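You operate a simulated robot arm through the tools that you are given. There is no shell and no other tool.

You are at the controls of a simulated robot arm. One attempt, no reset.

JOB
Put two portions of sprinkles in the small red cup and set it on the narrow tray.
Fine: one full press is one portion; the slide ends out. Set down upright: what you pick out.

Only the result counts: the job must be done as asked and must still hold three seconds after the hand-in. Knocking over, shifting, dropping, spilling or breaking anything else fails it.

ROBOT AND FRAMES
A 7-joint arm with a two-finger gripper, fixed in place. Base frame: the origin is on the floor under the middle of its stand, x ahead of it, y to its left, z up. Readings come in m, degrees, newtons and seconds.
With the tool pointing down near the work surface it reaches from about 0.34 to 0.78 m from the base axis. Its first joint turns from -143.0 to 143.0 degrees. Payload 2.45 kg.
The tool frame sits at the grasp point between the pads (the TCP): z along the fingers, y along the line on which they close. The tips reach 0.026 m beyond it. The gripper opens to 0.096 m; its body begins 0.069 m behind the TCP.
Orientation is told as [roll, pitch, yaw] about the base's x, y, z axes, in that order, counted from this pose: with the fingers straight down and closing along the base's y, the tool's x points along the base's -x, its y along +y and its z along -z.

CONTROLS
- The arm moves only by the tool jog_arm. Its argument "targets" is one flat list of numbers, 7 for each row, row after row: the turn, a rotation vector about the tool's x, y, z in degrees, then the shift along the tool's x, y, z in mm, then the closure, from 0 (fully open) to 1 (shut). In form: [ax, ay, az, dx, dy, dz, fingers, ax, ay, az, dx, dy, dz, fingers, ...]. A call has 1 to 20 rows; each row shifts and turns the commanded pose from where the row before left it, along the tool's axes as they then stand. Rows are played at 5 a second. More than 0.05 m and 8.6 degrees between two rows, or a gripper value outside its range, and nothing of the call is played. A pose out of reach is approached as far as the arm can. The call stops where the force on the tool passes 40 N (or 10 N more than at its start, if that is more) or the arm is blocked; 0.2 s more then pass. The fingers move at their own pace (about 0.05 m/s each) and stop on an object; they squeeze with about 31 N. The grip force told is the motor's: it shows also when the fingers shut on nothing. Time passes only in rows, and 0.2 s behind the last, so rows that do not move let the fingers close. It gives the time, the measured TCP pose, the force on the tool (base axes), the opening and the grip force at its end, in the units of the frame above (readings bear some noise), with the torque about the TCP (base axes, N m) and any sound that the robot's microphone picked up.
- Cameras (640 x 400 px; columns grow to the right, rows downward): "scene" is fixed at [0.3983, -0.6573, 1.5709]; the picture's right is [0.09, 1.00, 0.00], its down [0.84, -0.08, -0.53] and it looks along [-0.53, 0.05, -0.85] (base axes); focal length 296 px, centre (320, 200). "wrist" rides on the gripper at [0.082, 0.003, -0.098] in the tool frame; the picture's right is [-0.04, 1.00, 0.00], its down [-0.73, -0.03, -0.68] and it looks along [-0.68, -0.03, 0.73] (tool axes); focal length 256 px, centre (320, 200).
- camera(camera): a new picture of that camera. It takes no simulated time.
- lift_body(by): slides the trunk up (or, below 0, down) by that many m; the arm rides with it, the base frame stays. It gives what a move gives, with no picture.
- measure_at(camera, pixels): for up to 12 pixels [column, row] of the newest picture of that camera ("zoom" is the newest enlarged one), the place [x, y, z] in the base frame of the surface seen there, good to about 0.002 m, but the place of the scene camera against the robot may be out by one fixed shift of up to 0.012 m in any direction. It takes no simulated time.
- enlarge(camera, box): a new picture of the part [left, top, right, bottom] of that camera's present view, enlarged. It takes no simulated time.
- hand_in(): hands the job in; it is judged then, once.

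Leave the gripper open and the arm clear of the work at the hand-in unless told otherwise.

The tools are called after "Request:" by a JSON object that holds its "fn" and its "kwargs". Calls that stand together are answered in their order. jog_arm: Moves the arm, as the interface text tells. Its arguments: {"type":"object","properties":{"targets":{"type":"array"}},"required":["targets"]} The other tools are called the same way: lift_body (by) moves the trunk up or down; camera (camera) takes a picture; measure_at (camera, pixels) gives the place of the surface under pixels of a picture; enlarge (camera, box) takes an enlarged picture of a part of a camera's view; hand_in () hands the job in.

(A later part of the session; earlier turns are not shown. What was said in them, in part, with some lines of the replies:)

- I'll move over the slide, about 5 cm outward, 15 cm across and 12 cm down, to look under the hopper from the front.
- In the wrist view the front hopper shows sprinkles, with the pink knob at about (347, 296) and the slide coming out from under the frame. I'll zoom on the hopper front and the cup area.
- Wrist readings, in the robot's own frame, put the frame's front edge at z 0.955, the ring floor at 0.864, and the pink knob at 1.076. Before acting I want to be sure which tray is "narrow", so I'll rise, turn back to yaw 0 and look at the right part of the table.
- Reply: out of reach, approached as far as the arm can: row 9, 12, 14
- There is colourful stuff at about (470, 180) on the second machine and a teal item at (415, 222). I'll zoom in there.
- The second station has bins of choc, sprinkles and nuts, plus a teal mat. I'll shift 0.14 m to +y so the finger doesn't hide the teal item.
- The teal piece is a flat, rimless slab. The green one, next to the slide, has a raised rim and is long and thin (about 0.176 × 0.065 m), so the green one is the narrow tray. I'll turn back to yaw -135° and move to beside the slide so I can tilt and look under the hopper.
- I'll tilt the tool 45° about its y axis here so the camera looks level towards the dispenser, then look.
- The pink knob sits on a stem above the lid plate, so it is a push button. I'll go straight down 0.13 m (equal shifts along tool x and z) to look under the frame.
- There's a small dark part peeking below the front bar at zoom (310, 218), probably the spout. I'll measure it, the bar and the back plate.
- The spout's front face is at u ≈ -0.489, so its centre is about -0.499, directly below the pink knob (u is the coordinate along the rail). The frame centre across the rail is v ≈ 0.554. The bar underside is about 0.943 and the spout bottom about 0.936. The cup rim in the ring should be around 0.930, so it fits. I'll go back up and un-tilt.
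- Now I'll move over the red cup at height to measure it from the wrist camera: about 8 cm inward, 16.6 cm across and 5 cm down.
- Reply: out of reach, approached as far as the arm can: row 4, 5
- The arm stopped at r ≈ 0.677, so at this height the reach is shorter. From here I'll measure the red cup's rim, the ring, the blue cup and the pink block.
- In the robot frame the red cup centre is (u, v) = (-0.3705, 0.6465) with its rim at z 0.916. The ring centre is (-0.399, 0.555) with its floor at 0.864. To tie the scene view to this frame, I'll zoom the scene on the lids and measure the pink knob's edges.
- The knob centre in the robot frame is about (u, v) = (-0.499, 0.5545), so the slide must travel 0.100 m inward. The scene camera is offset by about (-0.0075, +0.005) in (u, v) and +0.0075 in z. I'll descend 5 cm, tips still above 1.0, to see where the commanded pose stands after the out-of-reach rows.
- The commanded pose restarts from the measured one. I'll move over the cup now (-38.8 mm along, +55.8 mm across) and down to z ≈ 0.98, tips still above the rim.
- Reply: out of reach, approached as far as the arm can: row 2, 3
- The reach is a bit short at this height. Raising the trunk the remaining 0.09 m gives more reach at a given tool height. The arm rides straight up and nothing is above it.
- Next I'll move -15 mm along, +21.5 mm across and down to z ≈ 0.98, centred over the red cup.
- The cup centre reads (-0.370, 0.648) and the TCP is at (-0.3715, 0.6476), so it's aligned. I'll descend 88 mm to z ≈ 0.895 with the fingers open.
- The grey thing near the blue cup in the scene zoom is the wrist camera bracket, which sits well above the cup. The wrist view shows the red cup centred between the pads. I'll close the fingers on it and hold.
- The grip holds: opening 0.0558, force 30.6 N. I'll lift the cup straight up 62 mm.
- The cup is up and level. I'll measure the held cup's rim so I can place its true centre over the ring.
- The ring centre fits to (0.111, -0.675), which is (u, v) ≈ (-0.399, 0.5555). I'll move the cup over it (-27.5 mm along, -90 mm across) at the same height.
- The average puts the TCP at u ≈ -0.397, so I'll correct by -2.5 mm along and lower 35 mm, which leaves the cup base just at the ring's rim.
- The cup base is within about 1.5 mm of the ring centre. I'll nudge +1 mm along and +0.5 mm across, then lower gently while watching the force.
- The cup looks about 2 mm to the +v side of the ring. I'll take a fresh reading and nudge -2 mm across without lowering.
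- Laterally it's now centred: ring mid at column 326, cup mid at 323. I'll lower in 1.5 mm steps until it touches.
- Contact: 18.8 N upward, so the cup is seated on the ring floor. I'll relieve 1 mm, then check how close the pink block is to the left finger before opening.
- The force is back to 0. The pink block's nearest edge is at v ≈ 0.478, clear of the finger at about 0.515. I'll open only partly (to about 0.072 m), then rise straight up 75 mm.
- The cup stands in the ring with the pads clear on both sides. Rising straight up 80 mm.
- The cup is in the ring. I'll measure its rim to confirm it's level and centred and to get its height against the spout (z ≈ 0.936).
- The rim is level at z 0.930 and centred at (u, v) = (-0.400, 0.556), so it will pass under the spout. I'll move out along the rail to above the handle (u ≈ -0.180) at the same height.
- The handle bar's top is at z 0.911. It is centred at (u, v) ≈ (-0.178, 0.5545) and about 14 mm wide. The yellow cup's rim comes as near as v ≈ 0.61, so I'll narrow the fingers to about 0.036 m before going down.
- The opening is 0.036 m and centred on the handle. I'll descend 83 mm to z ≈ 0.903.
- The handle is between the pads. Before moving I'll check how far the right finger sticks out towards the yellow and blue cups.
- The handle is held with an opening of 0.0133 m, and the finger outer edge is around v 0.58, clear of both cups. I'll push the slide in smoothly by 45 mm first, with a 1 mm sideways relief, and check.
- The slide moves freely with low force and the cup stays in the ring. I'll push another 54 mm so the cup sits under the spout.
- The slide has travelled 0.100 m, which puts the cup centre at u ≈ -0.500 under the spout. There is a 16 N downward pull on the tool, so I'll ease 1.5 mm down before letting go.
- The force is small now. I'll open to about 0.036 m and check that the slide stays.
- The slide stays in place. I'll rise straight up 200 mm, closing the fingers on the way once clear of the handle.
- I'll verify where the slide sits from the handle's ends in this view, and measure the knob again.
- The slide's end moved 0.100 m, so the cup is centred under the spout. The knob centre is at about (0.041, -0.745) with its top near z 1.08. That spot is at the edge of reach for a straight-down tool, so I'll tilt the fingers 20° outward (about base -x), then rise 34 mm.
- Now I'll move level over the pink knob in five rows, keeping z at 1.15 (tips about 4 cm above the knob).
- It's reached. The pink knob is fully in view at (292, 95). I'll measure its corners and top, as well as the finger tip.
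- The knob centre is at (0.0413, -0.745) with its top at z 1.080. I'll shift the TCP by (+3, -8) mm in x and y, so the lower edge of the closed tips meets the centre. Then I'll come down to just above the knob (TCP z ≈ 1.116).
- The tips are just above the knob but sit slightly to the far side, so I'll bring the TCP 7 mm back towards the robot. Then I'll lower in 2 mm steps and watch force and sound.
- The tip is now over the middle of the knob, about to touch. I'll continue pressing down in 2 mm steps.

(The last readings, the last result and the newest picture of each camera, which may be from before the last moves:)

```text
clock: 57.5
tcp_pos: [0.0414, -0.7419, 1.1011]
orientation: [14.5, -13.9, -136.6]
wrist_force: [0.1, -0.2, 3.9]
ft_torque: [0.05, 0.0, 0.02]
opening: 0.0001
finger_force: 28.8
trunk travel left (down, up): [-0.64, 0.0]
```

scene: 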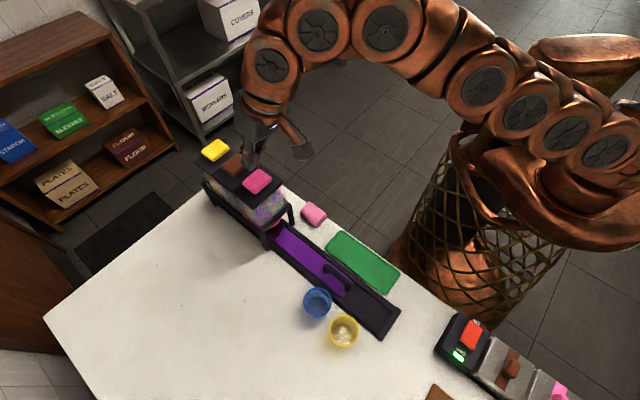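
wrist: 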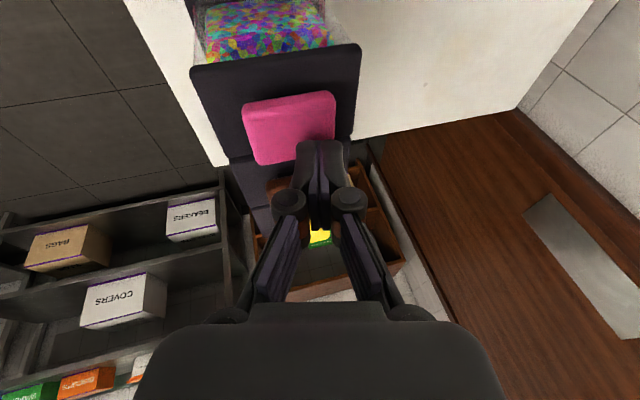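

The spring force is rising (3.9 N), so the knob is going down. I'll keep pressing.

Request:
{"fn": "jog_arm", "kwargs": {"targets": [0, 0, 0, 0.48, -0.48, 1.88, 1, 0, 0, 0, 0.48, -0.48, 1.88, 1, 0, 0, 0, 0, 0, 0, 1]}}

Request:
{"fn": "enlarge", "kwargs": {"camera": "scene", "box": [220, 130, 310, 210]}}

```text
clock: 58.2
tcp_pos: [0.0415, -0.7424, 1.0961]
orientation: [14.5, -14.1, -136.8]
wrist_force: [-0.4, -0.7, 13.6]
ft_torque: [0.02, 0.01, -0.01]
opening: 0.0
finger_force: 28.7
trunk travel left (down, up): [-0.64, 0.0]
```

```text
5.00 times, centred on (265, 170) of scene
```

zoom: 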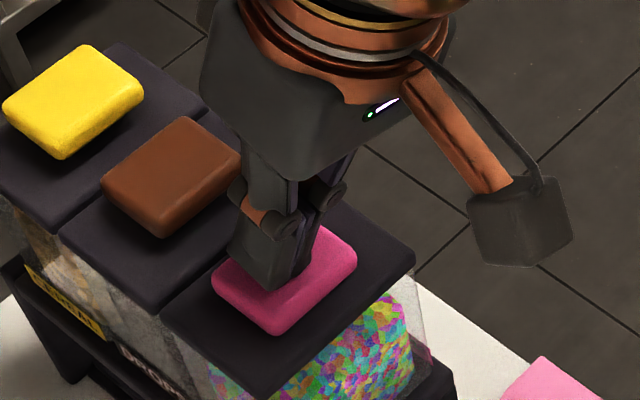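

The force jumped to 13.6 N and the knob is visibly lower. I'll press 1.5 mm more to make sure it bottoms out.

Request:
{"fn": "jog_arm", "kwargs": {"targets": [0, 0, 0, 0.36, -0.36, 1.41, 1, 0, 0, 0, 0, 0, 0, 1]}}

Request:
{"fn": "measure_at", "kwargs": {"camera": "zoom", "pixels": [[330, 260], [280, 320], [225, 285], [320, 245], [350, 330]]}}

```text
clock: 58.9
tcp_pos: [0.0413, -0.7431, 1.0955]
orientation: [14.5, -14.0, -136.9]
wrist_force: [-0.8, -1.2, 20.5]
ft_torque: [0.04, -0.04, -0.03]
opening: 0.0
finger_force: 28.4
trunk travel left (down, up): [-0.64, 0.0]
```

```text
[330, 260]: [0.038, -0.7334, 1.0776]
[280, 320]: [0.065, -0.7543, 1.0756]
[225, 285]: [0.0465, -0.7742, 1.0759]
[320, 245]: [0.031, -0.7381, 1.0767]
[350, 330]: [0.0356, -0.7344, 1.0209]
```

The knob has dropped about 11 mm and the force climbs steeply (20.5 N with almost no travel), so that's the hard stop and a full press. I'll hold briefly, then release fully by rising 18 mm.

Request:
{"fn": "jog_arm", "kwargs": {"targets": [0, 0, 0, 0, 0, 0, 1, 0, 0, 0, 0, 0, 0, 1, 0, 0, 0, -1.45, 1.45, -5.64, 1, 0, 0, 0, -1.45, 1.45, -5.64, 1, 0, 0, 0, -1.45, 1.45, -5.64, 1, 0, 0, 0, 0, 0, 0, 1, 0, 0, 0, 0, 0, 0, 1]}}

Request:
{"fn": "enlarge", "kwargs": {"camera": "scene", "box": [220, 130, 310, 210]}}

Request:
{"fn": "enlarge", "kwargs": {"camera": "scene", "box": [230, 190, 330, 280]}}

```text
clock: 60.5
tcp_pos: [0.042, -0.7437, 1.1132]
orientation: [14.4, -14.0, -136.8]
wrist_force: [0.1, 0.8, -0.2]
ft_torque: [0.0, 0.02, 0.02]
opening: 0.0003
finger_force: 28.7
trunk travel left (down, up): [-0.64, 0.0]
```

```text
5.00 times, centred on (265, 170) of scene
```

zoom: 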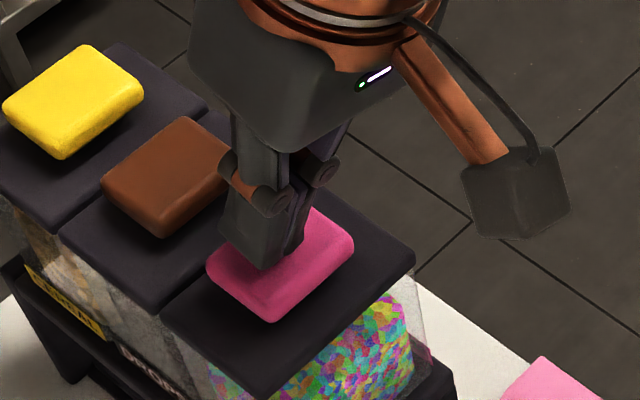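

```text
4.44 times, centred on (280, 235) of scene
```

zoom: 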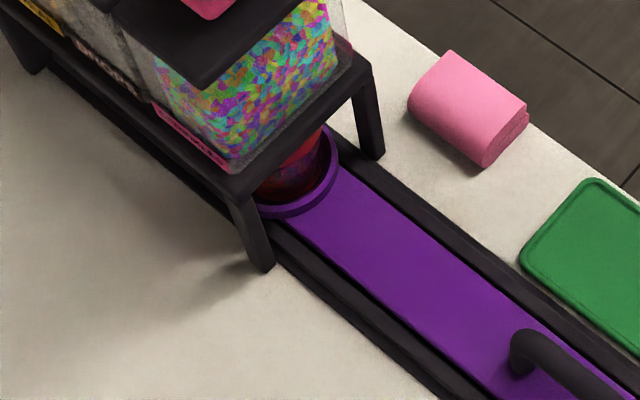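

The knob sprang back up. The cup's front is partly visible under the frame, so I'll zoom there to see whether sprinkles arrived.

Request:
{"fn": "enlarge", "kwargs": {"camera": "scene", "box": [270, 210, 315, 245]}}

```text
11.43 times, centred on (292, 228) of scene
```

zoom: 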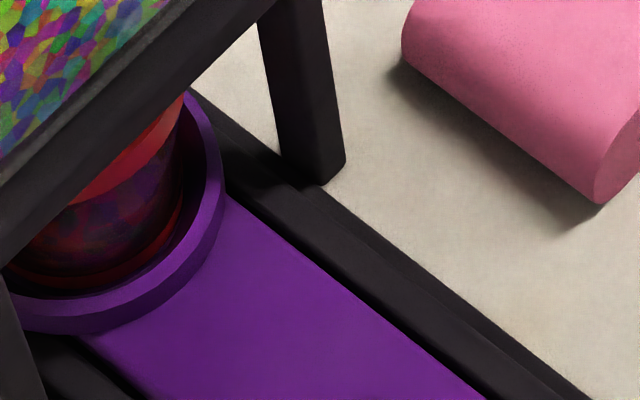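

Multi-coloured sprinkles are visible through the red cup wall, with nothing spilled around it, so one portion is in. Now the second press: down 16 mm in 2 mm steps, then I'll check the force.

Request:
{"fn": "jog_arm", "kwargs": {"targets": [0, 0, 0, 0.48, -0.48, 1.88, 1, 0, 0, 0, 0.48, -0.48, 1.88, 1, 0, 0, 0, 0.48, -0.48, 1.88, 1, 0, 0, 0, 0.48, -0.48, 1.88, 1, 0, 0, 0, 0.48, -0.48, 1.88, 1, 0, 0, 0, 0.48, -0.48, 1.88, 1, 0, 0, 0, 0.48, -0.48, 1.88, 1, 0, 0, 0, 0.48, -0.48, 1.88, 1, 0, 0, 0, 0, 0, 0, 1]}}

```text
clock: 62.5
tcp_pos: [0.0433, -0.7434, 1.0962]
orientation: [14.5, -14.0, -136.9]
wrist_force: [-1.3, -2.6, 16.2]
ft_torque: [0.01, -0.02, 0.01]
opening: 0.0
finger_force: 28.5
trunk travel left (down, up): [-0.64, 0.0]
```

The force is 16 N at z 1.096, which is the stop. I'll press 1.5 mm more so it's certainly full, as the first time, then hold.

Request:
{"fn": "jog_arm", "kwargs": {"targets": [0, 0, 0, 0.36, -0.36, 1.41, 1, 0, 0, 0, 0, 0, 0, 1, 0, 0, 0, 0, 0, 0, 1]}}

Request:
{"fn": "enlarge", "kwargs": {"camera": "scene", "box": [220, 130, 310, 210]}}

```text
clock: 63.2
tcp_pos: [0.0428, -0.742, 1.0948]
orientation: [14.5, -14.1, -136.9]
wrist_force: [-1.1, -3.8, 25.6]
ft_torque: [0.01, -0.06, -0.01]
opening: 0.0
finger_force: 28.5
trunk travel left (down, up): [-0.64, 0.0]
```

```text
5.00 times, centred on (265, 170) of scene
```

zoom: 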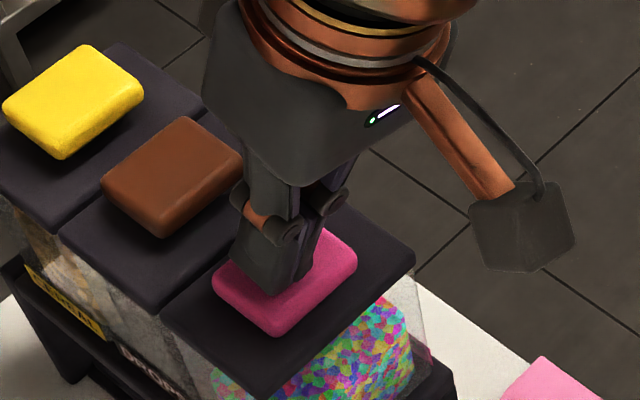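

25.6 N at the stop, so that's a second full press. I'll release and rise 45 mm clear of the knob.

Request:
{"fn": "jog_arm", "kwargs": {"targets": [0, 0, 0, -1.45, 1.45, -5.64, 1, 0, 0, 0, -1.45, 1.45, -5.64, 1, 0, 0, 0, -1.45, 1.45, -5.64, 1, 0, 0, 0, -3.3, 3.3, -12.7, 1, 0, 0, 0, -3.3, 3.3, -12.7, 1, 0, 0, 0, 0, 0, 0, 1]}}

Request:
{"fn": "enlarge", "kwargs": {"camera": "scene", "box": [270, 210, 315, 245]}}

Request:
{"fn": "enlarge", "kwargs": {"camera": "scene", "box": [210, 130, 310, 230]}}

```text
clock: 64.7
tcp_pos: [0.0415, -0.7439, 1.138]
orientation: [14.4, -13.9, -136.8]
wrist_force: [0.1, -0.4, -0.3]
ft_torque: [0.0, 0.0, 0.02]
opening: 0.0
finger_force: 28.6
trunk travel left (down, up): [-0.64, 0.0]
```

```text
11.43 times, centred on (292, 228) of scene
```

zoom: 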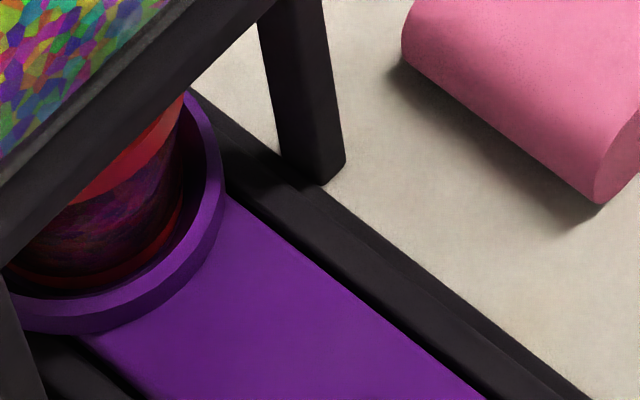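

```text
4.00 times, centred on (260, 180) of scene
```

zoom: 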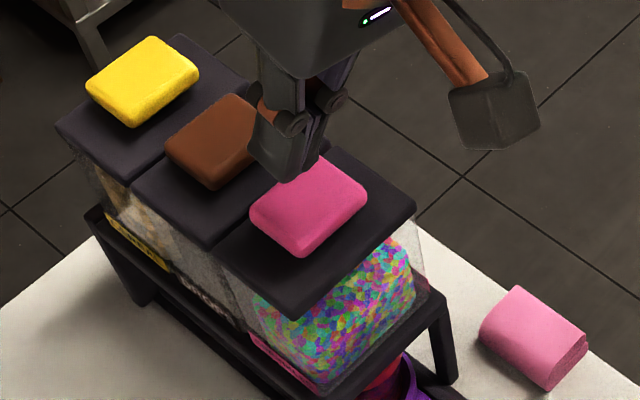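

Sprinkles fill the visible cup wall, the slide around it is clean and the knob is back up. I'll retrace: rise a little, move back level to above the handle, and take the tilt out.

Request:
{"fn": "jog_arm", "kwargs": {"targets": [0, 0, 0, -2.9, 2.9, -11.3, 1, 0, 0, 0, 42.2, 1.24, -10.5, 1, 0, 0, 0, 42.2, 1.24, -10.5, 1, 0, 0, 0, 42.2, 1.24, -10.5, 1, 0, 0, 0, 42.2, 1.24, -10.5, 1, 0, 0, 0, 42.2, 1.24, -10.5, 1, 4.714, 4.714, 0, 0, 0, 0, 1, 4.714, 4.714, 0, 0, 0, 0, 1, 4.714, 4.714, 0, 0, 0, 0, 1, 0, 0, 0, 0, 0, 0, 0.62, 0, 0, 0, 0, 0, 0, 0.62]}}

Request:
{"fn": "camera", "kwargs": {"camera": "wrist"}}

```text
clock: 67.0
tcp_pos: [0.1948, -0.5875, 1.1515]
orientation: [0.0, 0.0, -135.0]
wrist_force: [-0.8, -0.3, -0.2]
ft_torque: [-0.05, -0.05, 0.0]
opening: 0.0363
finger_force: 0.2
trunk travel left (down, up): [-0.64, 0.0]
```

```text
taken
```

wrist: 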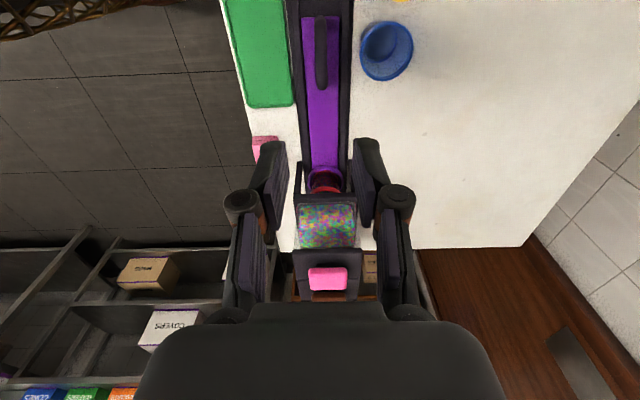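

Request:
{"fn": "enlarge", "kwargs": {"camera": "wrist", "box": [280, 0, 430, 130]}}

Request:
{"fn": "measure_at", "kwargs": {"camera": "wrist", "pixels": [[362, 48], [413, 45], [390, 80], [390, 25], [320, 22], [320, 55], [321, 88], [315, 50], [326, 50]]}}

```text
3.08 times, centred on (355, 65) of wrist
```

zoom: 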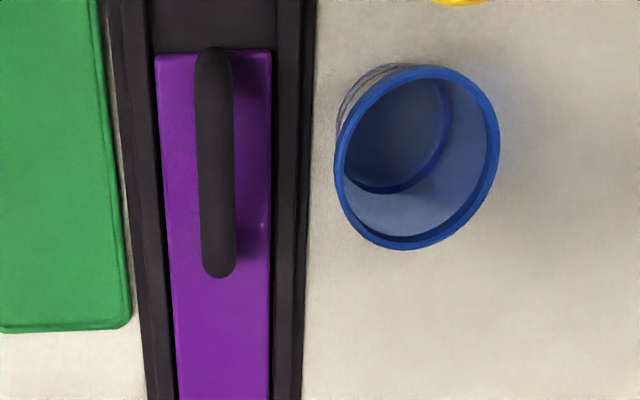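

```text
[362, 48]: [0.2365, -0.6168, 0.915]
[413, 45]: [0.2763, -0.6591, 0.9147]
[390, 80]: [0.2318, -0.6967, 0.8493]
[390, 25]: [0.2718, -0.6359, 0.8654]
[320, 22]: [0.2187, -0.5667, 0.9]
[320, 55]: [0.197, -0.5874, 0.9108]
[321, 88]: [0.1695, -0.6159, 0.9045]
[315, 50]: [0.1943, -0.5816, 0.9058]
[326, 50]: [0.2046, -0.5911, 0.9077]
```

The blue cup's near rim is at v 0.603 and the handle centre is at v 0.555, u ≈ -0.281. I'll correct (-2.3, +1.8 mm) up high with fingers at about 0.031 m, then descend 247 mm onto the handle.

Request:
{"fn": "jog_arm", "kwargs": {"targets": [0, 0, 0, -2.3, 1.8, 40, 0.68, 0, 0, 0, 0, 0, 45, 0.68, 0, 0, 0, 0, 0, 45, 0.68, 0, 0, 0, 0, 0, 40, 0.68, 0, 0, 0, 0, 0, 0, 0.68]}}

Request:
{"fn": "camera", "kwargs": {"camera": "wrist"}}

```text
clock: 68.2
tcp_pos: [0.1936, -0.5904, 0.9807]
orientation: [0.0, 0.0, -135.1]
wrist_force: [-0.1, -0.9, 0.0]
ft_torque: [-0.04, -0.01, -0.01]
opening: 0.0304
finger_force: 0.0
trunk travel left (down, up): [-0.64, 0.0]
```

```text
taken
```

wrist: 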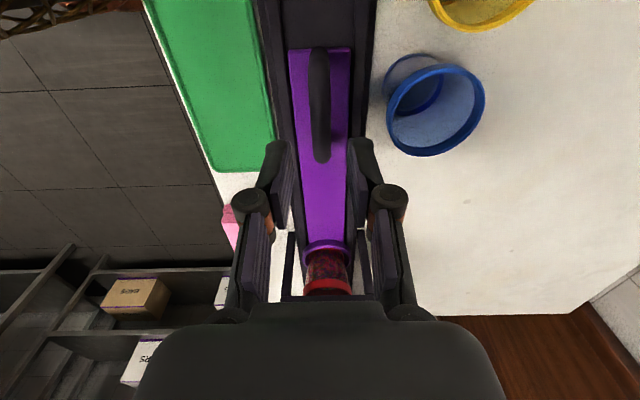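

Aligned at (-0.2806, 0.5544). I'll descend the last 77 mm.

Request:
{"fn": "jog_arm", "kwargs": {"targets": [0, 0, 0, 0, 0.5, 25, 0.68, 0, 0, 0, 0, 0, 22, 0.68, 0, 0, 0, 0, 0, 18, 0.68, 0, 0, 0, 0, 0, 12, 0.68, 0, 0, 0, 0, 0, 0, 0.68]}}

Request:
{"fn": "camera", "kwargs": {"camera": "wrist"}}

```text
clock: 69.5
tcp_pos: [0.1951, -0.5912, 0.9045]
orientation: [0.1, -0.1, -135.1]
wrist_force: [0.6, -1.0, 0.4]
ft_torque: [-0.04, -0.02, 0.0]
opening: 0.0307
finger_force: 0.0
trunk travel left (down, up): [-0.64, 0.0]
```

```text
taken
```

wrist: 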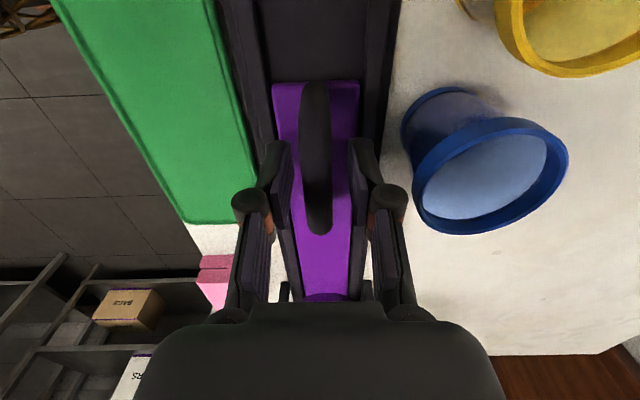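

The handle is between the pads. Closing on it.

Request:
{"fn": "jog_arm", "kwargs": {"targets": [0, 0, 0, 0, -0.7, 0, 0.8, 0, 0, 0, 0, 0, 0, 0.95, 0, 0, 0, 0, 0, 0, 0.95, 0, 0, 0, 0, 0, 0, 0.95]}}

```text
clock: 70.5
tcp_pos: [0.1947, -0.5906, 0.9028]
orientation: [-0.1, 0.1, -135.1]
wrist_force: [-1.3, 1.9, -1.5]
ft_torque: [0.03, 0.03, 0.11]
opening: 0.0131
finger_force: 39.6
trunk travel left (down, up): [-0.64, 0.0]
```

Grip is good with small forces. I'll pull the slide out slowly, 96 mm with a gentle start and stop.

Request:
{"fn": "jog_arm", "kwargs": {"targets": [0, 0, 0, 2, 0, 0, 0.95, 0, 0, 0, 4, 0, 0, 0.95, 0, 0, 0, 6, 0, 0, 0.95, 0, 0, 0, 8, 0, 0, 0.95, 0, 0, 0, 8, 0, 0, 0.95, 0, 0, 0, 8, 0, 0, 0.95, 0, 0, 0, 8, 0, 0, 0.95, 0, 0, 0, 8, 0, 0, 0.95, 0, 0, 0, 8, 0, 0, 0.95, 0, 0, 0, 8, 0, 0, 0.95, 0, 0, 0, 8, 0, 0, 0.95, 0, 0, 0, 8, 0, 0, 0.95, 0, 0, 0, 6, 0, 0, 0.95, 0, 0, 0, 4, 0, 0, 0.95, 0, 0, 0, 2, 0, 0, 0.95, 0, 0, 0, 0, 0, 0, 0.95]}}

Request:
{"fn": "camera", "kwargs": {"camera": "wrist"}}

Request:
{"fn": "camera", "kwargs": {"camera": "scene"}}

```text
clock: 73.8
tcp_pos: [0.2617, -0.5226, 0.9044]
orientation: [0.0, 0.1, -135.2]
wrist_force: [-17.6, 20.0, -12.8]
ft_torque: [0.27, -0.26, 0.08]
opening: 0.0134
finger_force: 39.8
trunk travel left (down, up): [-0.64, 0.0]
```

```text
taken
```

wrist: 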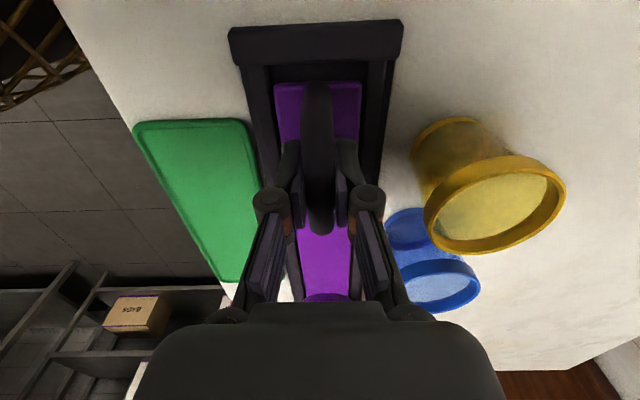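

```text
taken
```

scene: 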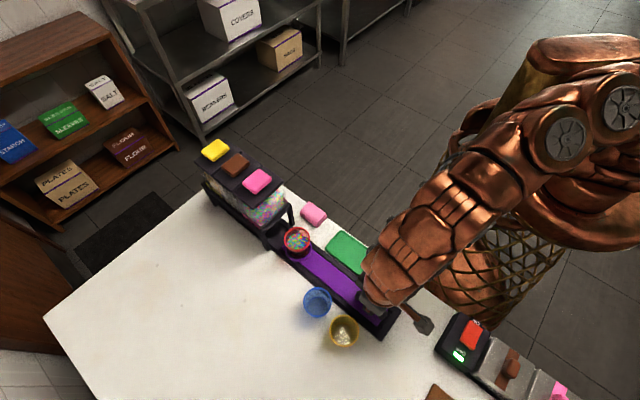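

The slide is nearly out and the cup shows sprinkles. There's a 26 N sideways load, so I'll ease about 1.3 mm across and 1 mm down while pulling the last 4 mm.

Request:
{"fn": "jog_arm", "kwargs": {"targets": [0, 0, 0, 1, -0.7, 0.5, 0.95, 0, 0, 0, 1, -0.6, 0.5, 0.95, 0, 0, 0, 1, 0, 0, 0.95, 0, 0, 0, 1, 0, 0, 0.95, 0, 0, 0, 0, 0, 0, 0.95]}}

Request:
{"fn": "enlarge", "kwargs": {"camera": "scene", "box": [260, 210, 410, 350]}}

```text
clock: 75.0
tcp_pos: [0.2647, -0.5203, 0.9031]
orientation: [0.2, 0.0, -135.1]
wrist_force: [-3.5, 2.2, 3.0]
ft_torque: [-0.16, 0.16, 0.07]
opening: 0.0132
finger_force: 39.9
trunk travel left (down, up): [-0.64, 0.0]
```

```text
2.86 times, centred on (335, 280) of scene
```

zoom: 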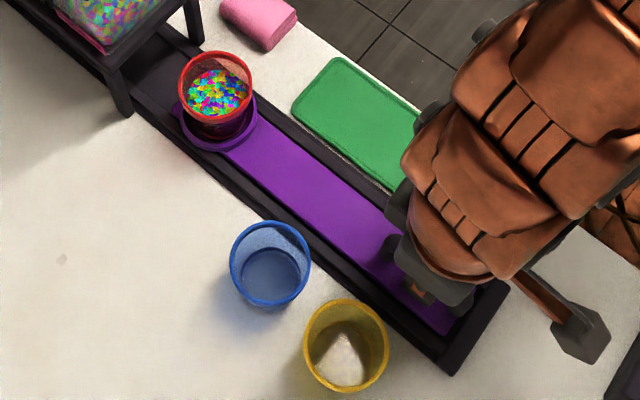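

The cup holds a good pile of sprinkles below the rim and nothing is spilled. I'll pull gently 2 more mm to feel the outer stop.

Request:
{"fn": "jog_arm", "kwargs": {"targets": [0, 0, 0, 1, 0, 0, 0.95, 0, 0, 0, 1, 0, 0, 0.95, 0, 0, 0, 0, 0, 0, 0.95]}}

```text
clock: 75.8
tcp_pos: [0.2645, -0.5196, 0.9029]
orientation: [0.3, 0.0, -135.1]
wrist_force: [-3.8, -13.9, 13.8]
ft_torque: [-0.07, 0.03, 0.07]
opening: 0.0132
finger_force: 39.5
trunk travel left (down, up): [-0.64, 0.0]
```

A 12.5 N push back along the rail with no movement means the slide is against its outer stop. I'll relieve the tension, then open to about 0.031 m.

Request:
{"fn": "jog_arm", "kwargs": {"targets": [0, 0, 0, -1, 0, -0.7, 0.95, 0, 0, 0, -0.3, 0, 0, 0.95, 0, 0, 0, 0, 0, 0, 0.95]}}

```text
clock: 76.7
tcp_pos: [0.2655, -0.5205, 0.903]
orientation: [0.1, -0.1, -135.1]
wrist_force: [-0.7, -15.1, 11.5]
ft_torque: [-0.39, 0.35, 0.09]
opening: 0.0133
finger_force: 39.9
trunk travel left (down, up): [-0.64, 0.0]
```

Request:
{"fn": "jog_arm", "kwargs": {"targets": [0, 0, 0, 0, 0, 0, 0.85, 0, 0, 0, 0, 0, 0, 0.7, 0, 0, 0, 0, 0, 0, 0.66, 0, 0, 0, 0, 0, 0, 0.66]}}

Request:
{"fn": "camera", "kwargs": {"camera": "wrist"}}

```text
clock: 77.7
tcp_pos: [0.2645, -0.5198, 0.9034]
orientation: [-0.1, -0.1, -135.1]
wrist_force: [0.0, 1.0, -1.0]
ft_torque: [0.01, 0.02, -0.02]
opening: 0.0326
finger_force: 0.0
trunk travel left (down, up): [-0.64, 0.0]
```

```text
taken
```

wrist: 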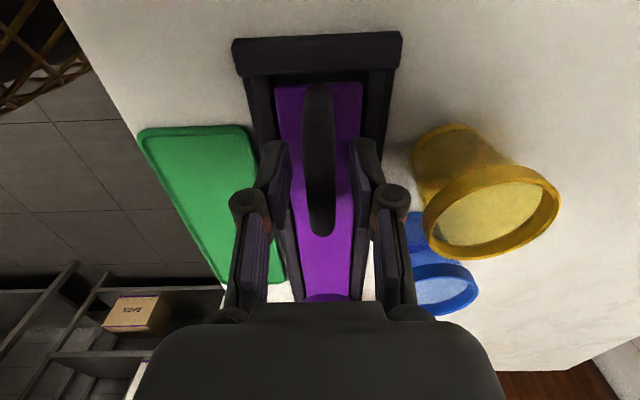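

The handle is released and the slide is in its original out position. I'll rise 95 mm, then travel back over the cup with fingers open to about 0.078 m.

Request:
{"fn": "jog_arm", "kwargs": {"targets": [0, 0, 0, 0, 0, -25, 0.66, 0, 0, 0, 0, 0, -35, 0.66, 0, 0, 0, 0, 0, -35, 0.66, 0, 0, 0, -40, 0, 0, 0.66, 0, 0, 0, -45, 0, 0, 0.4, 0, 0, 0, -45, 0.3, 0, 0.2, 0, 0, 0, -45, 0.3, 0, 0.2, 0, 0, 0, -40, 0.4, 0, 0.2, 0, 0, 0, 0, 0, 0, 0.2]}}

Request:
{"fn": "camera", "kwargs": {"camera": "wrist"}}

Request:
{"fn": "enlarge", "kwargs": {"camera": "scene", "box": [240, 200, 410, 350]}}

```text
clock: 79.7
tcp_pos: [0.1138, -0.6735, 0.9987]
orientation: [0.1, 0.2, -135.0]
wrist_force: [-0.3, -0.1, -0.8]
ft_torque: [0.0, 0.02, -0.01]
opening: 0.0767
finger_force: 0.2
trunk travel left (down, up): [-0.64, 0.0]
```

```text
taken
```

wrist: 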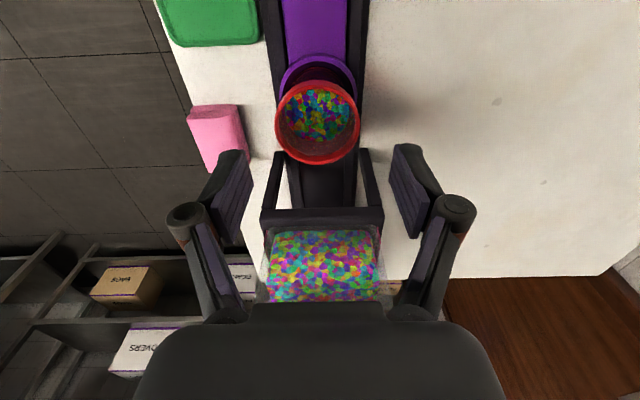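

```text
2.67 times, centred on (325, 275) of scene
```

zoom: 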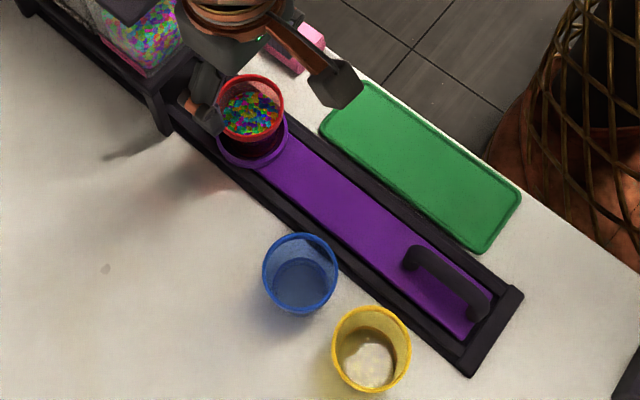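

The cup is well filled with sprinkles and the table is clean. I'll measure the rim, the sprinkle level, and the green tray's near end.

Request:
{"fn": "measure_at", "kwargs": {"camera": "wrist", "pixels": [[277, 122], [359, 120], [317, 162], [318, 83], [318, 115], [318, 130], [300, 110], [335, 110], [210, 30], [205, 43], [255, 35], [170, 15]]}}

Request:
{"fn": "enlarge", "kwargs": {"camera": "wrist", "box": [260, 50, 380, 180]}}

```text
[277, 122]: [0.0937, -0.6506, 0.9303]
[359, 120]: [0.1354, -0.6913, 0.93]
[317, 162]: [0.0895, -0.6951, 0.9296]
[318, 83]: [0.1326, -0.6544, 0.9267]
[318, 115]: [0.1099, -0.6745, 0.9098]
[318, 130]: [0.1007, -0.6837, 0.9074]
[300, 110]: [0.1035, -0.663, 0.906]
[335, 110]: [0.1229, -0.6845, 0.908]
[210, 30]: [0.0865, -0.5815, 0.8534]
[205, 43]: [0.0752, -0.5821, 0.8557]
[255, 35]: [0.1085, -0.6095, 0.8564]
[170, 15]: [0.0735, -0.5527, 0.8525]
```

```text
3.08 times, centred on (320, 115) of wrist
```

zoom: 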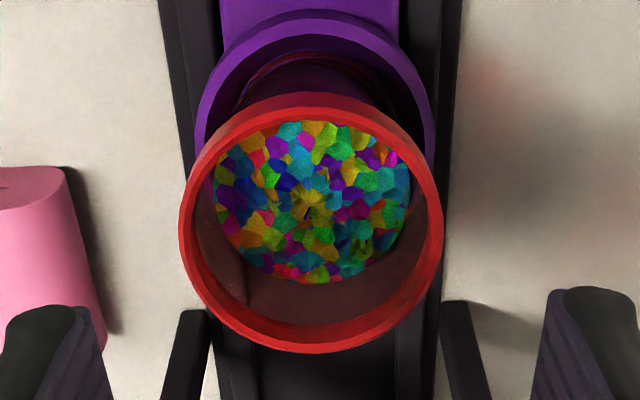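

The rim is centred at (u, v) = (-0.3986, 0.5555), z 0.930, and the sprinkles reach z ≈ 0.908, which is 2 cm below the rim. I'll align (-2.8, -1.2 mm) and descend 91 mm around the cup.

Request:
{"fn": "jog_arm", "kwargs": {"targets": [0, 0, 0, -2.8, -1.2, 15, 0.2, 0, 0, 0, 0, 0, 20, 0.2, 0, 0, 0, 0, 0, 0, 0.2]}}

```text
clock: 80.5
tcp_pos: [0.1127, -0.6735, 0.965]
orientation: [0.0, 0.0, -135.1]
wrist_force: [0.3, -0.3, 0.4]
ft_torque: [-0.01, -0.01, 0.01]
opening: 0.0768
finger_force: 0.1
trunk travel left (down, up): [-0.64, 0.0]
```

Request:
{"fn": "jog_arm", "kwargs": {"targets": [0, 0, 0, -1.5, -0.3, 15, 0.2, 0, 0, 0, 0, 0, 18, 0.2, 0, 0, 0, 0, 0, 15, 0.2, 0, 0, 0, 0, 0, 9, 0.2, 0, 0, 0, 0, 0, 0, 0.2]}}

Request:
{"fn": "camera", "kwargs": {"camera": "wrist"}}

```text
clock: 81.7
tcp_pos: [0.1102, -0.6734, 0.9072]
orientation: [0.0, 0.0, -135.1]
wrist_force: [-0.2, 0.0, 0.1]
ft_torque: [0.01, 0.0, 0.02]
opening: 0.0767
finger_force: 0.0
trunk travel left (down, up): [-0.64, 0.0]
```

```text
taken
```

wrist: 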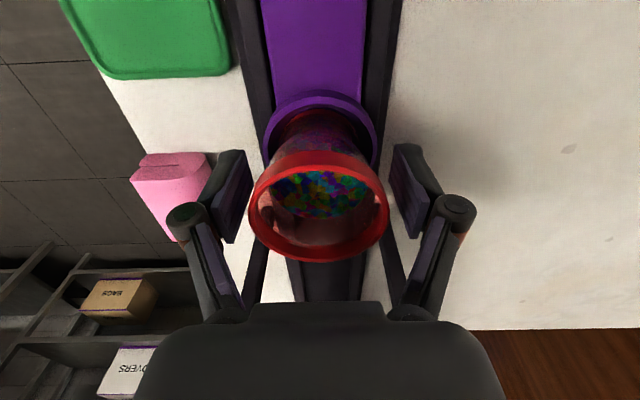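

The cup is centred between the pads at the same grip height as before. I'll close gently and hold.

Request:
{"fn": "jog_arm", "kwargs": {"targets": [0, 0, 0, 0, 0, 0, 0.3, 0, 0, 0, 0, 0, 0, 0.38, 0, 0, 0, 0, 0, 0, 0.45, 0, 0, 0, 0, 0, 0, 0.6, 0, 0, 0, 0, 0, 0, 0.6, 0, 0, 0, 0, 0, 0, 0.6]}}

```text
clock: 83.0
tcp_pos: [0.1104, -0.6746, 0.9068]
orientation: [0.1, 0.1, -135.1]
wrist_force: [0.7, 0.1, -0.1]
ft_torque: [-0.03, 0.03, -0.04]
opening: 0.0564
finger_force: 31.0
trunk travel left (down, up): [-0.64, 0.0]
```

The grip is firm: opening 0.0564, 31 N. I'll lift straight up 60 mm with a soft start.

Request:
{"fn": "jog_arm", "kwargs": {"targets": [0, 0, 0, 0, 0, -4, 0.6, 0, 0, 0, 0, 0, -8, 0.6, 0, 0, 0, 0, 0, -12, 0.6, 0, 0, 0, 0, 0, -14, 0.6, 0, 0, 0, 0, 0, -12, 0.6, 0, 0, 0, 0, 0, -7, 0.6, 0, 0, 0, 0, 0, -3, 0.6, 0, 0, 0, 0, 0, 0, 0.6]}}

Request:
{"fn": "camera", "kwargs": {"camera": "wrist"}}

Request:
{"fn": "camera", "kwargs": {"camera": "scene"}}

```text
clock: 84.8
tcp_pos: [0.1107, -0.6748, 0.9676]
orientation: [0.0, 0.0, -135.1]
wrist_force: [-0.3, -0.5, 0.0]
ft_torque: [0.01, -0.02, 0.01]
opening: 0.0564
finger_force: 31.0
trunk travel left (down, up): [-0.64, 0.0]
```

```text
taken
```

wrist: 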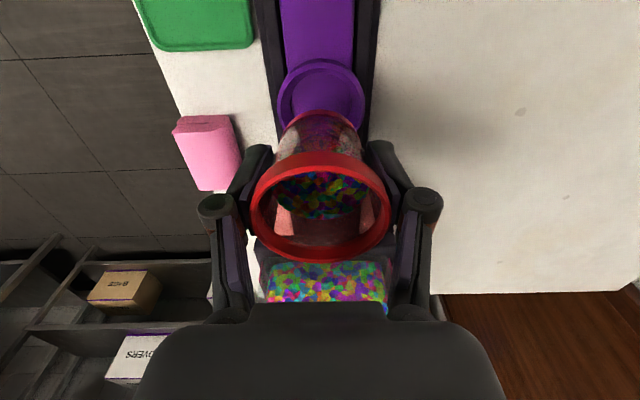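

```text
taken
```

scene: 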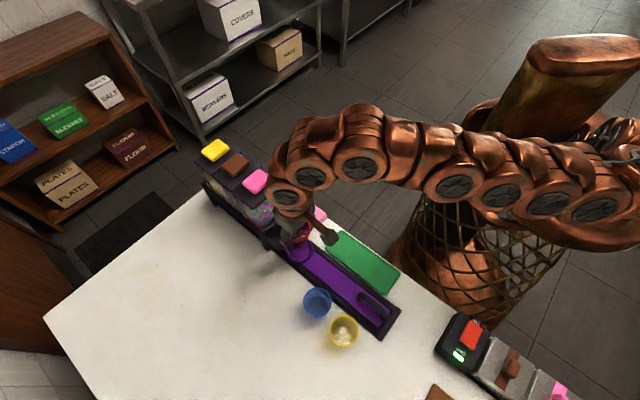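

The cup is up and steady. I'll carry it slowly towards the middle of the green tray (+132 mm along, -80 mm across), keeping the height.

Request:
{"fn": "jog_arm", "kwargs": {"targets": [0, 0, 0, 4, -2.4, 0, 0.6, 0, 0, 0, 9, -5.5, 0, 0.6, 0, 0, 0, 14, -8.5, 0, 0.6, 0, 0, 0, 16, -9.8, 0, 0.6, 0, 0, 0, 16, -9.8, 0, 0.6, 0, 0, 0, 16, -9.8, 0, 0.6, 0, 0, 0, 16, -9.8, 0, 0.6, 0, 0, 0, 16, -9.8, 0, 0.6, 0, 0, 0, 13, -7.9, 0, 0.6, 0, 0, 0, 8, -4.8, 0, 0.6, 0, 0, 0, 4, -2.4, 0, 0.6, 0, 0, 0, 0, 0, 0, 0.6]}}

Request:
{"fn": "camera", "kwargs": {"camera": "wrist"}}

Request:
{"fn": "enlarge", "kwargs": {"camera": "scene", "box": [260, 200, 430, 340]}}

```text
clock: 87.5
tcp_pos: [0.1469, -0.5236, 0.9659]
orientation: [0.0, 0.0, -135.2]
wrist_force: [-0.5, -0.6, -0.9]
ft_torque: [-0.02, 0.0, 0.03]
opening: 0.0564
finger_force: 31.2
trunk travel left (down, up): [-0.64, 0.0]
```

```text
taken
```

wrist: 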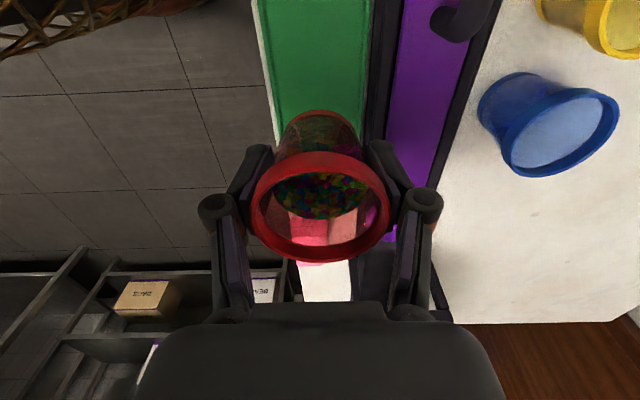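

```text
2.86 times, centred on (345, 270) of scene
```

zoom: 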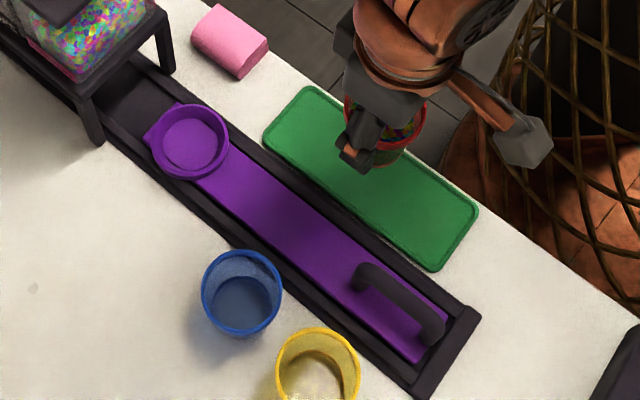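

The cup is over the tray. I'll zoom the wrist view on the tray's two long edges to place the cup exactly mid-width.

Request:
{"fn": "enlarge", "kwargs": {"camera": "wrist", "box": [240, 0, 400, 150]}}

```text
2.67 times, centred on (320, 75) of wrist
```

zoom: 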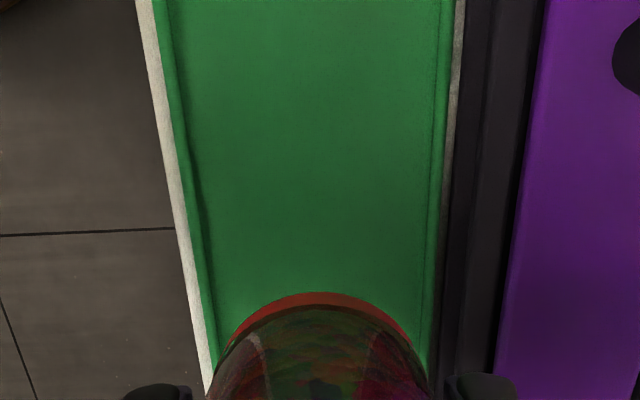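

Request:
{"fn": "measure_at", "kwargs": {"camera": "zoom", "pixels": [[178, 150], [190, 150], [200, 150], [430, 150], [440, 150], [447, 150], [205, 300], [425, 300], [318, 150], [318, 280], [318, 300], [455, 150]]}}

Request:
{"fn": "measure_at", "kwargs": {"camera": "wrist", "pixels": [[253, 205], [388, 205], [320, 258], [320, 155], [320, 112]]}}

```text
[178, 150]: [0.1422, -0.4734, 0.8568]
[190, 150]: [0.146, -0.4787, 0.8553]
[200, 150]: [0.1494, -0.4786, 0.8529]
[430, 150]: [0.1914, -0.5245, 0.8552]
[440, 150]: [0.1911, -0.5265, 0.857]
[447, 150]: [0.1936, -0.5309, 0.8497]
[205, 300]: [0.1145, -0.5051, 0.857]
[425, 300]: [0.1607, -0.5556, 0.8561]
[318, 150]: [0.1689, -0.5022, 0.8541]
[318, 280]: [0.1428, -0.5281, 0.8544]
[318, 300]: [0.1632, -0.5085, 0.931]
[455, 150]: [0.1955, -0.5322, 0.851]
```

```text
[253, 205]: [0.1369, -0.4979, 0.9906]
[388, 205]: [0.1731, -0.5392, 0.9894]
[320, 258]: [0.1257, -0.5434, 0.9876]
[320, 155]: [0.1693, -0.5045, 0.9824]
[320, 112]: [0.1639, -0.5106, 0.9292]
```

The tray floor spans v 0.444–0.504, so its centre is 0.474, with the floor at z 0.8535. The cup is at v 0.475, centred. I'll lower 60 mm with a 1 mm correction, leaving about 8 mm to go.

Request:
{"fn": "jog_arm", "kwargs": {"targets": [0, 0, 0, 0, -1, 6, 0.6, 0, 0, 0, 0, 0, 12, 0.6, 0, 0, 0, 0, 0, 14, 0.6, 0, 0, 0, 0, 0, 13, 0.6, 0, 0, 0, 0, 0, 9, 0.6, 0, 0, 0, 0, 0, 6, 0.6, 0, 0, 0, 0, 0, 0, 0.6]}}

Request:
{"fn": "camera", "kwargs": {"camera": "wrist"}}

Request:
{"fn": "enlarge", "kwargs": {"camera": "scene", "box": [260, 200, 430, 340]}}

```text
clock: 89.0
tcp_pos: [0.1456, -0.5223, 0.9066]
orientation: [0.0, 0.0, -135.1]
wrist_force: [1.1, 0.6, -0.7]
ft_torque: [0.0, -0.02, -0.02]
opening: 0.0564
finger_force: 31.9
trunk travel left (down, up): [-0.64, 0.0]
```

```text
taken
```

wrist: 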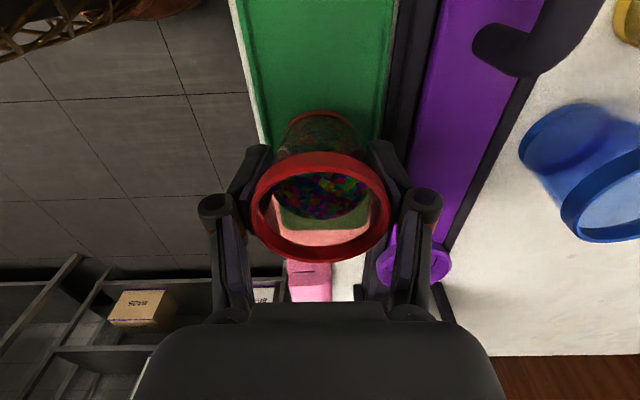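

```text
2.86 times, centred on (345, 270) of scene
```

zoom: 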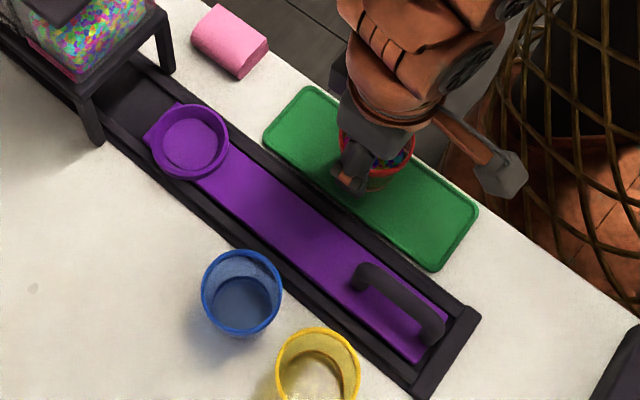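

About 9 mm to go. I'll lower 7 mm, then feel for contact in 1 mm steps.

Request:
{"fn": "jog_arm", "kwargs": {"targets": [0, 0, 0, 0, 0.5, 3, 0.6, 0, 0, 0, 0, 0, 2.5, 0.6, 0, 0, 0, 0, 0, 1.5, 0.6, 0, 0, 0, 0, 0, 0, 0.6]}}

Request:
{"fn": "enlarge", "kwargs": {"camera": "wrist", "box": [240, 60, 400, 180]}}

```text
clock: 90.0
tcp_pos: [0.1462, -0.5235, 0.9001]
orientation: [0.0, 0.0, -135.2]
wrist_force: [1.3, 0.8, -0.7]
ft_torque: [0.04, -0.03, 0.0]
opening: 0.0561
finger_force: 31.2
trunk travel left (down, up): [-0.64, 0.0]
```

```text
3.33 times, centred on (320, 120) of wrist
```

zoom: 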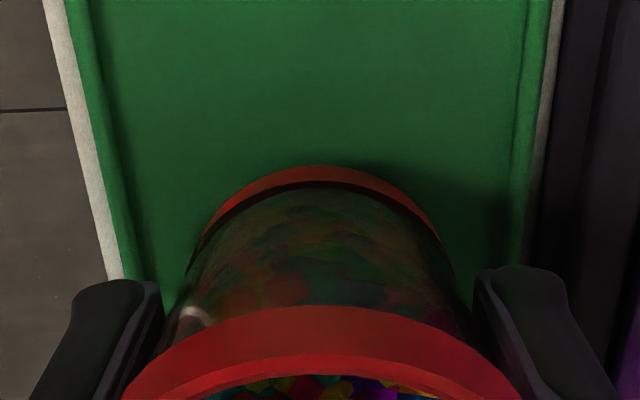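

Request:
{"fn": "jog_arm", "kwargs": {"targets": [0, 0, 0, 0, 0.7, 1, 0.6, 0, 0, 0, 0, 0, 1, 0.6, 0, 0, 0, 0, 0, 0, 0.6]}}

```text
clock: 90.8
tcp_pos: [0.1467, -0.5234, 0.8982]
orientation: [0.0, 0.1, -135.1]
wrist_force: [0.1, -0.2, 0.5]
ft_torque: [0.01, -0.03, 0.0]
opening: 0.0565
finger_force: 30.6
trunk travel left (down, up): [-0.64, 0.0]
```

Request:
{"fn": "jog_arm", "kwargs": {"targets": [0, 0, 0, 0, 0, 1, 0.6, 0, 0, 0, 0, 0, 0, 0.6]}}

```text
clock: 91.5
tcp_pos: [0.1471, -0.5238, 0.8962]
orientation: [0.0, 0.0, -135.1]
wrist_force: [0.5, -0.7, -0.1]
ft_torque: [0.0, 0.01, -0.04]
opening: 0.0561
finger_force: 30.9
trunk travel left (down, up): [-0.64, 0.0]
```

Request:
{"fn": "jog_arm", "kwargs": {"targets": [0, 0, 0, 0, 0, 1, 0.6, 0, 0, 0, 0, 0, 0, 0.6]}}

```text
clock: 92.0
tcp_pos: [0.1469, -0.5245, 0.8961]
orientation: [0.0, 0.0, -135.1]
wrist_force: [0.1, 0.1, 4.3]
ft_torque: [-0.04, -0.01, 0.02]
opening: 0.0564
finger_force: 30.7
trunk travel left (down, up): [-0.64, 0.0]
```

Light contact (4.3 N): the cup is standing on the tray floor. I'll open gradually to about 0.077 m.

Request:
{"fn": "jog_arm", "kwargs": {"targets": [0, 0, 0, 0, 0, 0, 0.45, 0, 0, 0, 0, 0, 0, 0.38, 0, 0, 0, 0, 0, 0, 0.3, 0, 0, 0, 0, 0, 0, 0.2, 0, 0, 0, 0, 0, 0, 0.2]}}

Request:
{"fn": "camera", "kwargs": {"camera": "wrist"}}

```text
clock: 93.2
tcp_pos: [0.1468, -0.5228, 0.8965]
orientation: [0.0, 0.0, -135.0]
wrist_force: [0.7, 0.6, 0.4]
ft_torque: [0.02, -0.02, 0.0]
opening: 0.0766
finger_force: 0.0
trunk travel left (down, up): [-0.64, 0.0]
```

```text
taken
```

wrist: 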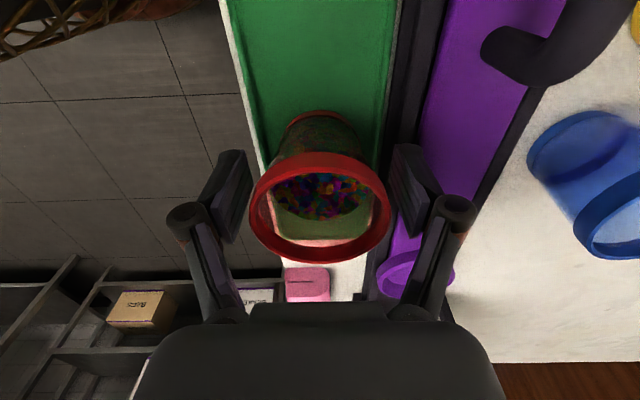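

The pads are clear of the cup on both sides. I'll rise straight up: slow first, then on to about z 1.10.

Request:
{"fn": "jog_arm", "kwargs": {"targets": [0, 0, 0, 0, 0, -8, 0.2, 0, 0, 0, 0, 0, -15, 0.2, 0, 0, 0, 0, 0, -20, 0.2, 0, 0, 0, 0, 0, -30, 0.2, 0, 0, 0, 0, 0, -40, 0.2, 0, 0, 0, 0, 0, -45, 0, 0, 0, 0, 0, 0, -45, 0]}}

Request:
{"fn": "camera", "kwargs": {"camera": "wrist"}}

Request:
{"fn": "camera", "kwargs": {"camera": "scene"}}

```text
clock: 94.8
tcp_pos: [0.1465, -0.5239, 1.1009]
orientation: [0.0, 0.0, -135.2]
wrist_force: [-0.2, 0.1, -0.5]
ft_torque: [-0.01, -0.02, 0.01]
opening: 0.0957
finger_force: 0.0
trunk travel left (down, up): [-0.64, 0.0]
```

```text
taken
```

wrist: 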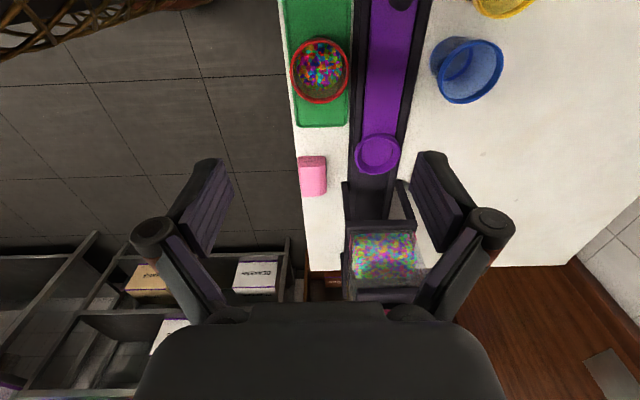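

```text
taken
```

scene: 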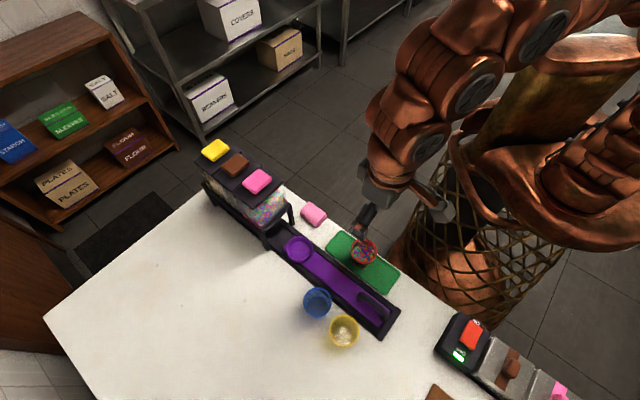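

The cup stands on the green tray. I'll back the arm off upward and towards the robot, then check everything once more.

Request:
{"fn": "jog_arm", "kwargs": {"targets": [0, 0, 0, 0, 0, -40, 0, 0, 0, 0, 0, -15, -40, 0, 0, 0, 0, 0, -30, -20, 0, 0, 0, 0, 0, -35, 0, 0, 0, 0, 0, 0, -35, 0, 0, 0, 0, 0, 0, 0, 0, 0, 0, 0, 0, 0, 0, 0, 0]}}

Request:
{"fn": "camera", "kwargs": {"camera": "scene"}}

Request:
{"fn": "enlarge", "kwargs": {"camera": "scene", "box": [250, 190, 420, 350]}}

Request:
{"fn": "camera", "kwargs": {"camera": "wrist"}}

```text
clock: 96.5
tcp_pos: [0.0651, -0.4399, 1.1993]
orientation: [0.1, 0.0, -135.2]
wrist_force: [1.2, 0.2, 0.3]
ft_torque: [0.0, -0.01, -0.02]
opening: 0.0959
finger_force: 0.0
trunk travel left (down, up): [-0.64, 0.0]
```

```text
taken
```

scene: 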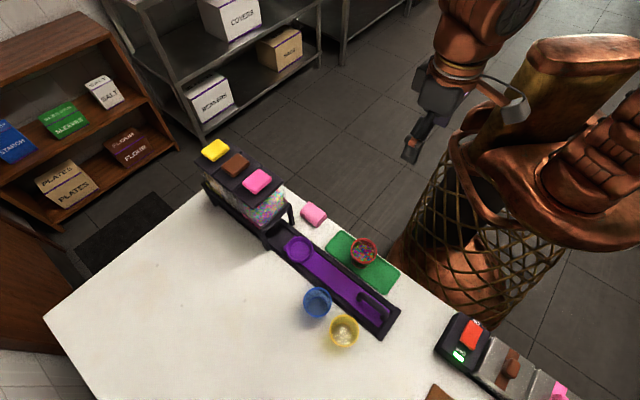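

```text
2.50 times, centred on (335, 270) of scene
```

zoom: 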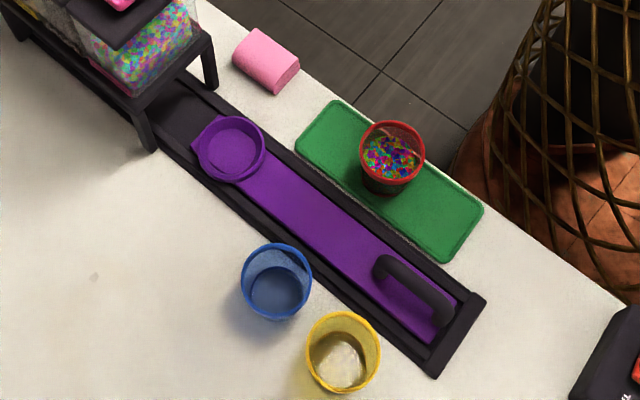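

```text
taken
```

wrist: 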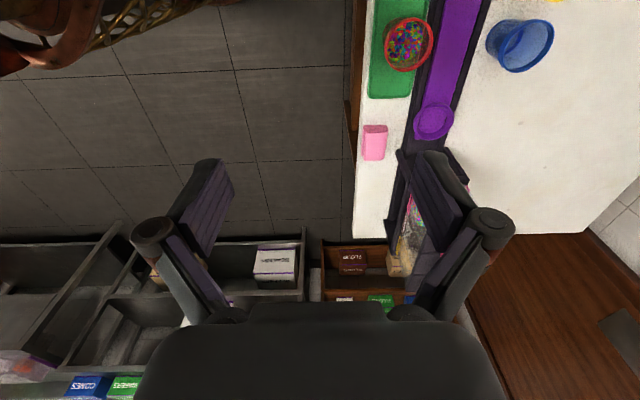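

Final checks: I'll measure the cup rim for level, and the slide end, ring and neighbouring cups against their starting values.

Request:
{"fn": "measure_at", "kwargs": {"camera": "scene", "pixels": [[297, 249], [374, 304], [317, 300], [343, 330], [313, 215], [257, 181], [351, 250], [375, 250], [363, 239], [362, 252]]}}

Request:
{"fn": "enlarge", "kwargs": {"camera": "scene", "box": [260, 225, 410, 355]}}

```text
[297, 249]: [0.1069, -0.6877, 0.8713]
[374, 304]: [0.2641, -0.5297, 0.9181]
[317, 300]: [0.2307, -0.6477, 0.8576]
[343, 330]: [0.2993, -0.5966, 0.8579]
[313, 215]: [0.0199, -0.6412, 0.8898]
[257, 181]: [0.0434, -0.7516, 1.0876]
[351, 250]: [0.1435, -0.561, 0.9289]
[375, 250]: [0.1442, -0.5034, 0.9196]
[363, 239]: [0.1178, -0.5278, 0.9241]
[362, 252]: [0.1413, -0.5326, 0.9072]
```

```text
3.08 times, centred on (335, 290) of scene
```

zoom: 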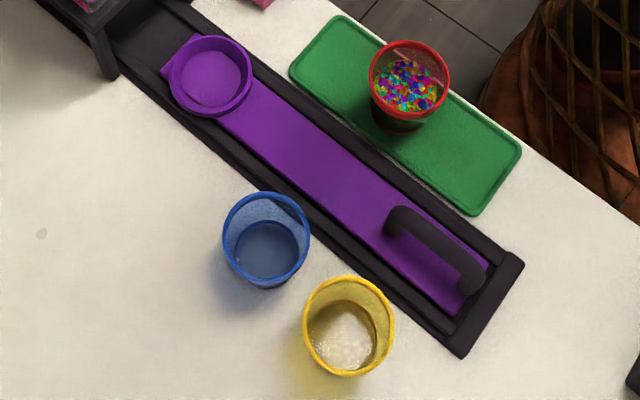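

The zoom matches the starting one: ring, handle, blue cup and yellow cup are all where they were, and the slide is fully out. The red cup stands upright on the green tray with both portions in it. Nothing is spilled, the gripper is open and the arm is clear. Handing in.

Request:
{"fn": "hand_in", "kwargs": {}}

```text
The job is handed in.
```

I put two portions of sprinkles in the small red cup and set it upright on the green tray, then handed the job in. I haven't seen the judge's result.

- **Portions:** I pressed the pink knob twice, each time down to its hard stop. The sprinkles in the cup reached about 2 cm below the rim, and I saw none on the table or slide.
- **Tray:** I took the long, rimmed green tray beside the slide as the narrow one. The only other candidate was a flat teal slab without a rim, near the cones.
- **Slide:** It is back against its outer stop, where it started.
- **Everything else:** In the last pictures the blue cup, yellow cup, pink block and dispenser knob were where they began. The gripper is open and the arm is clear of the table.
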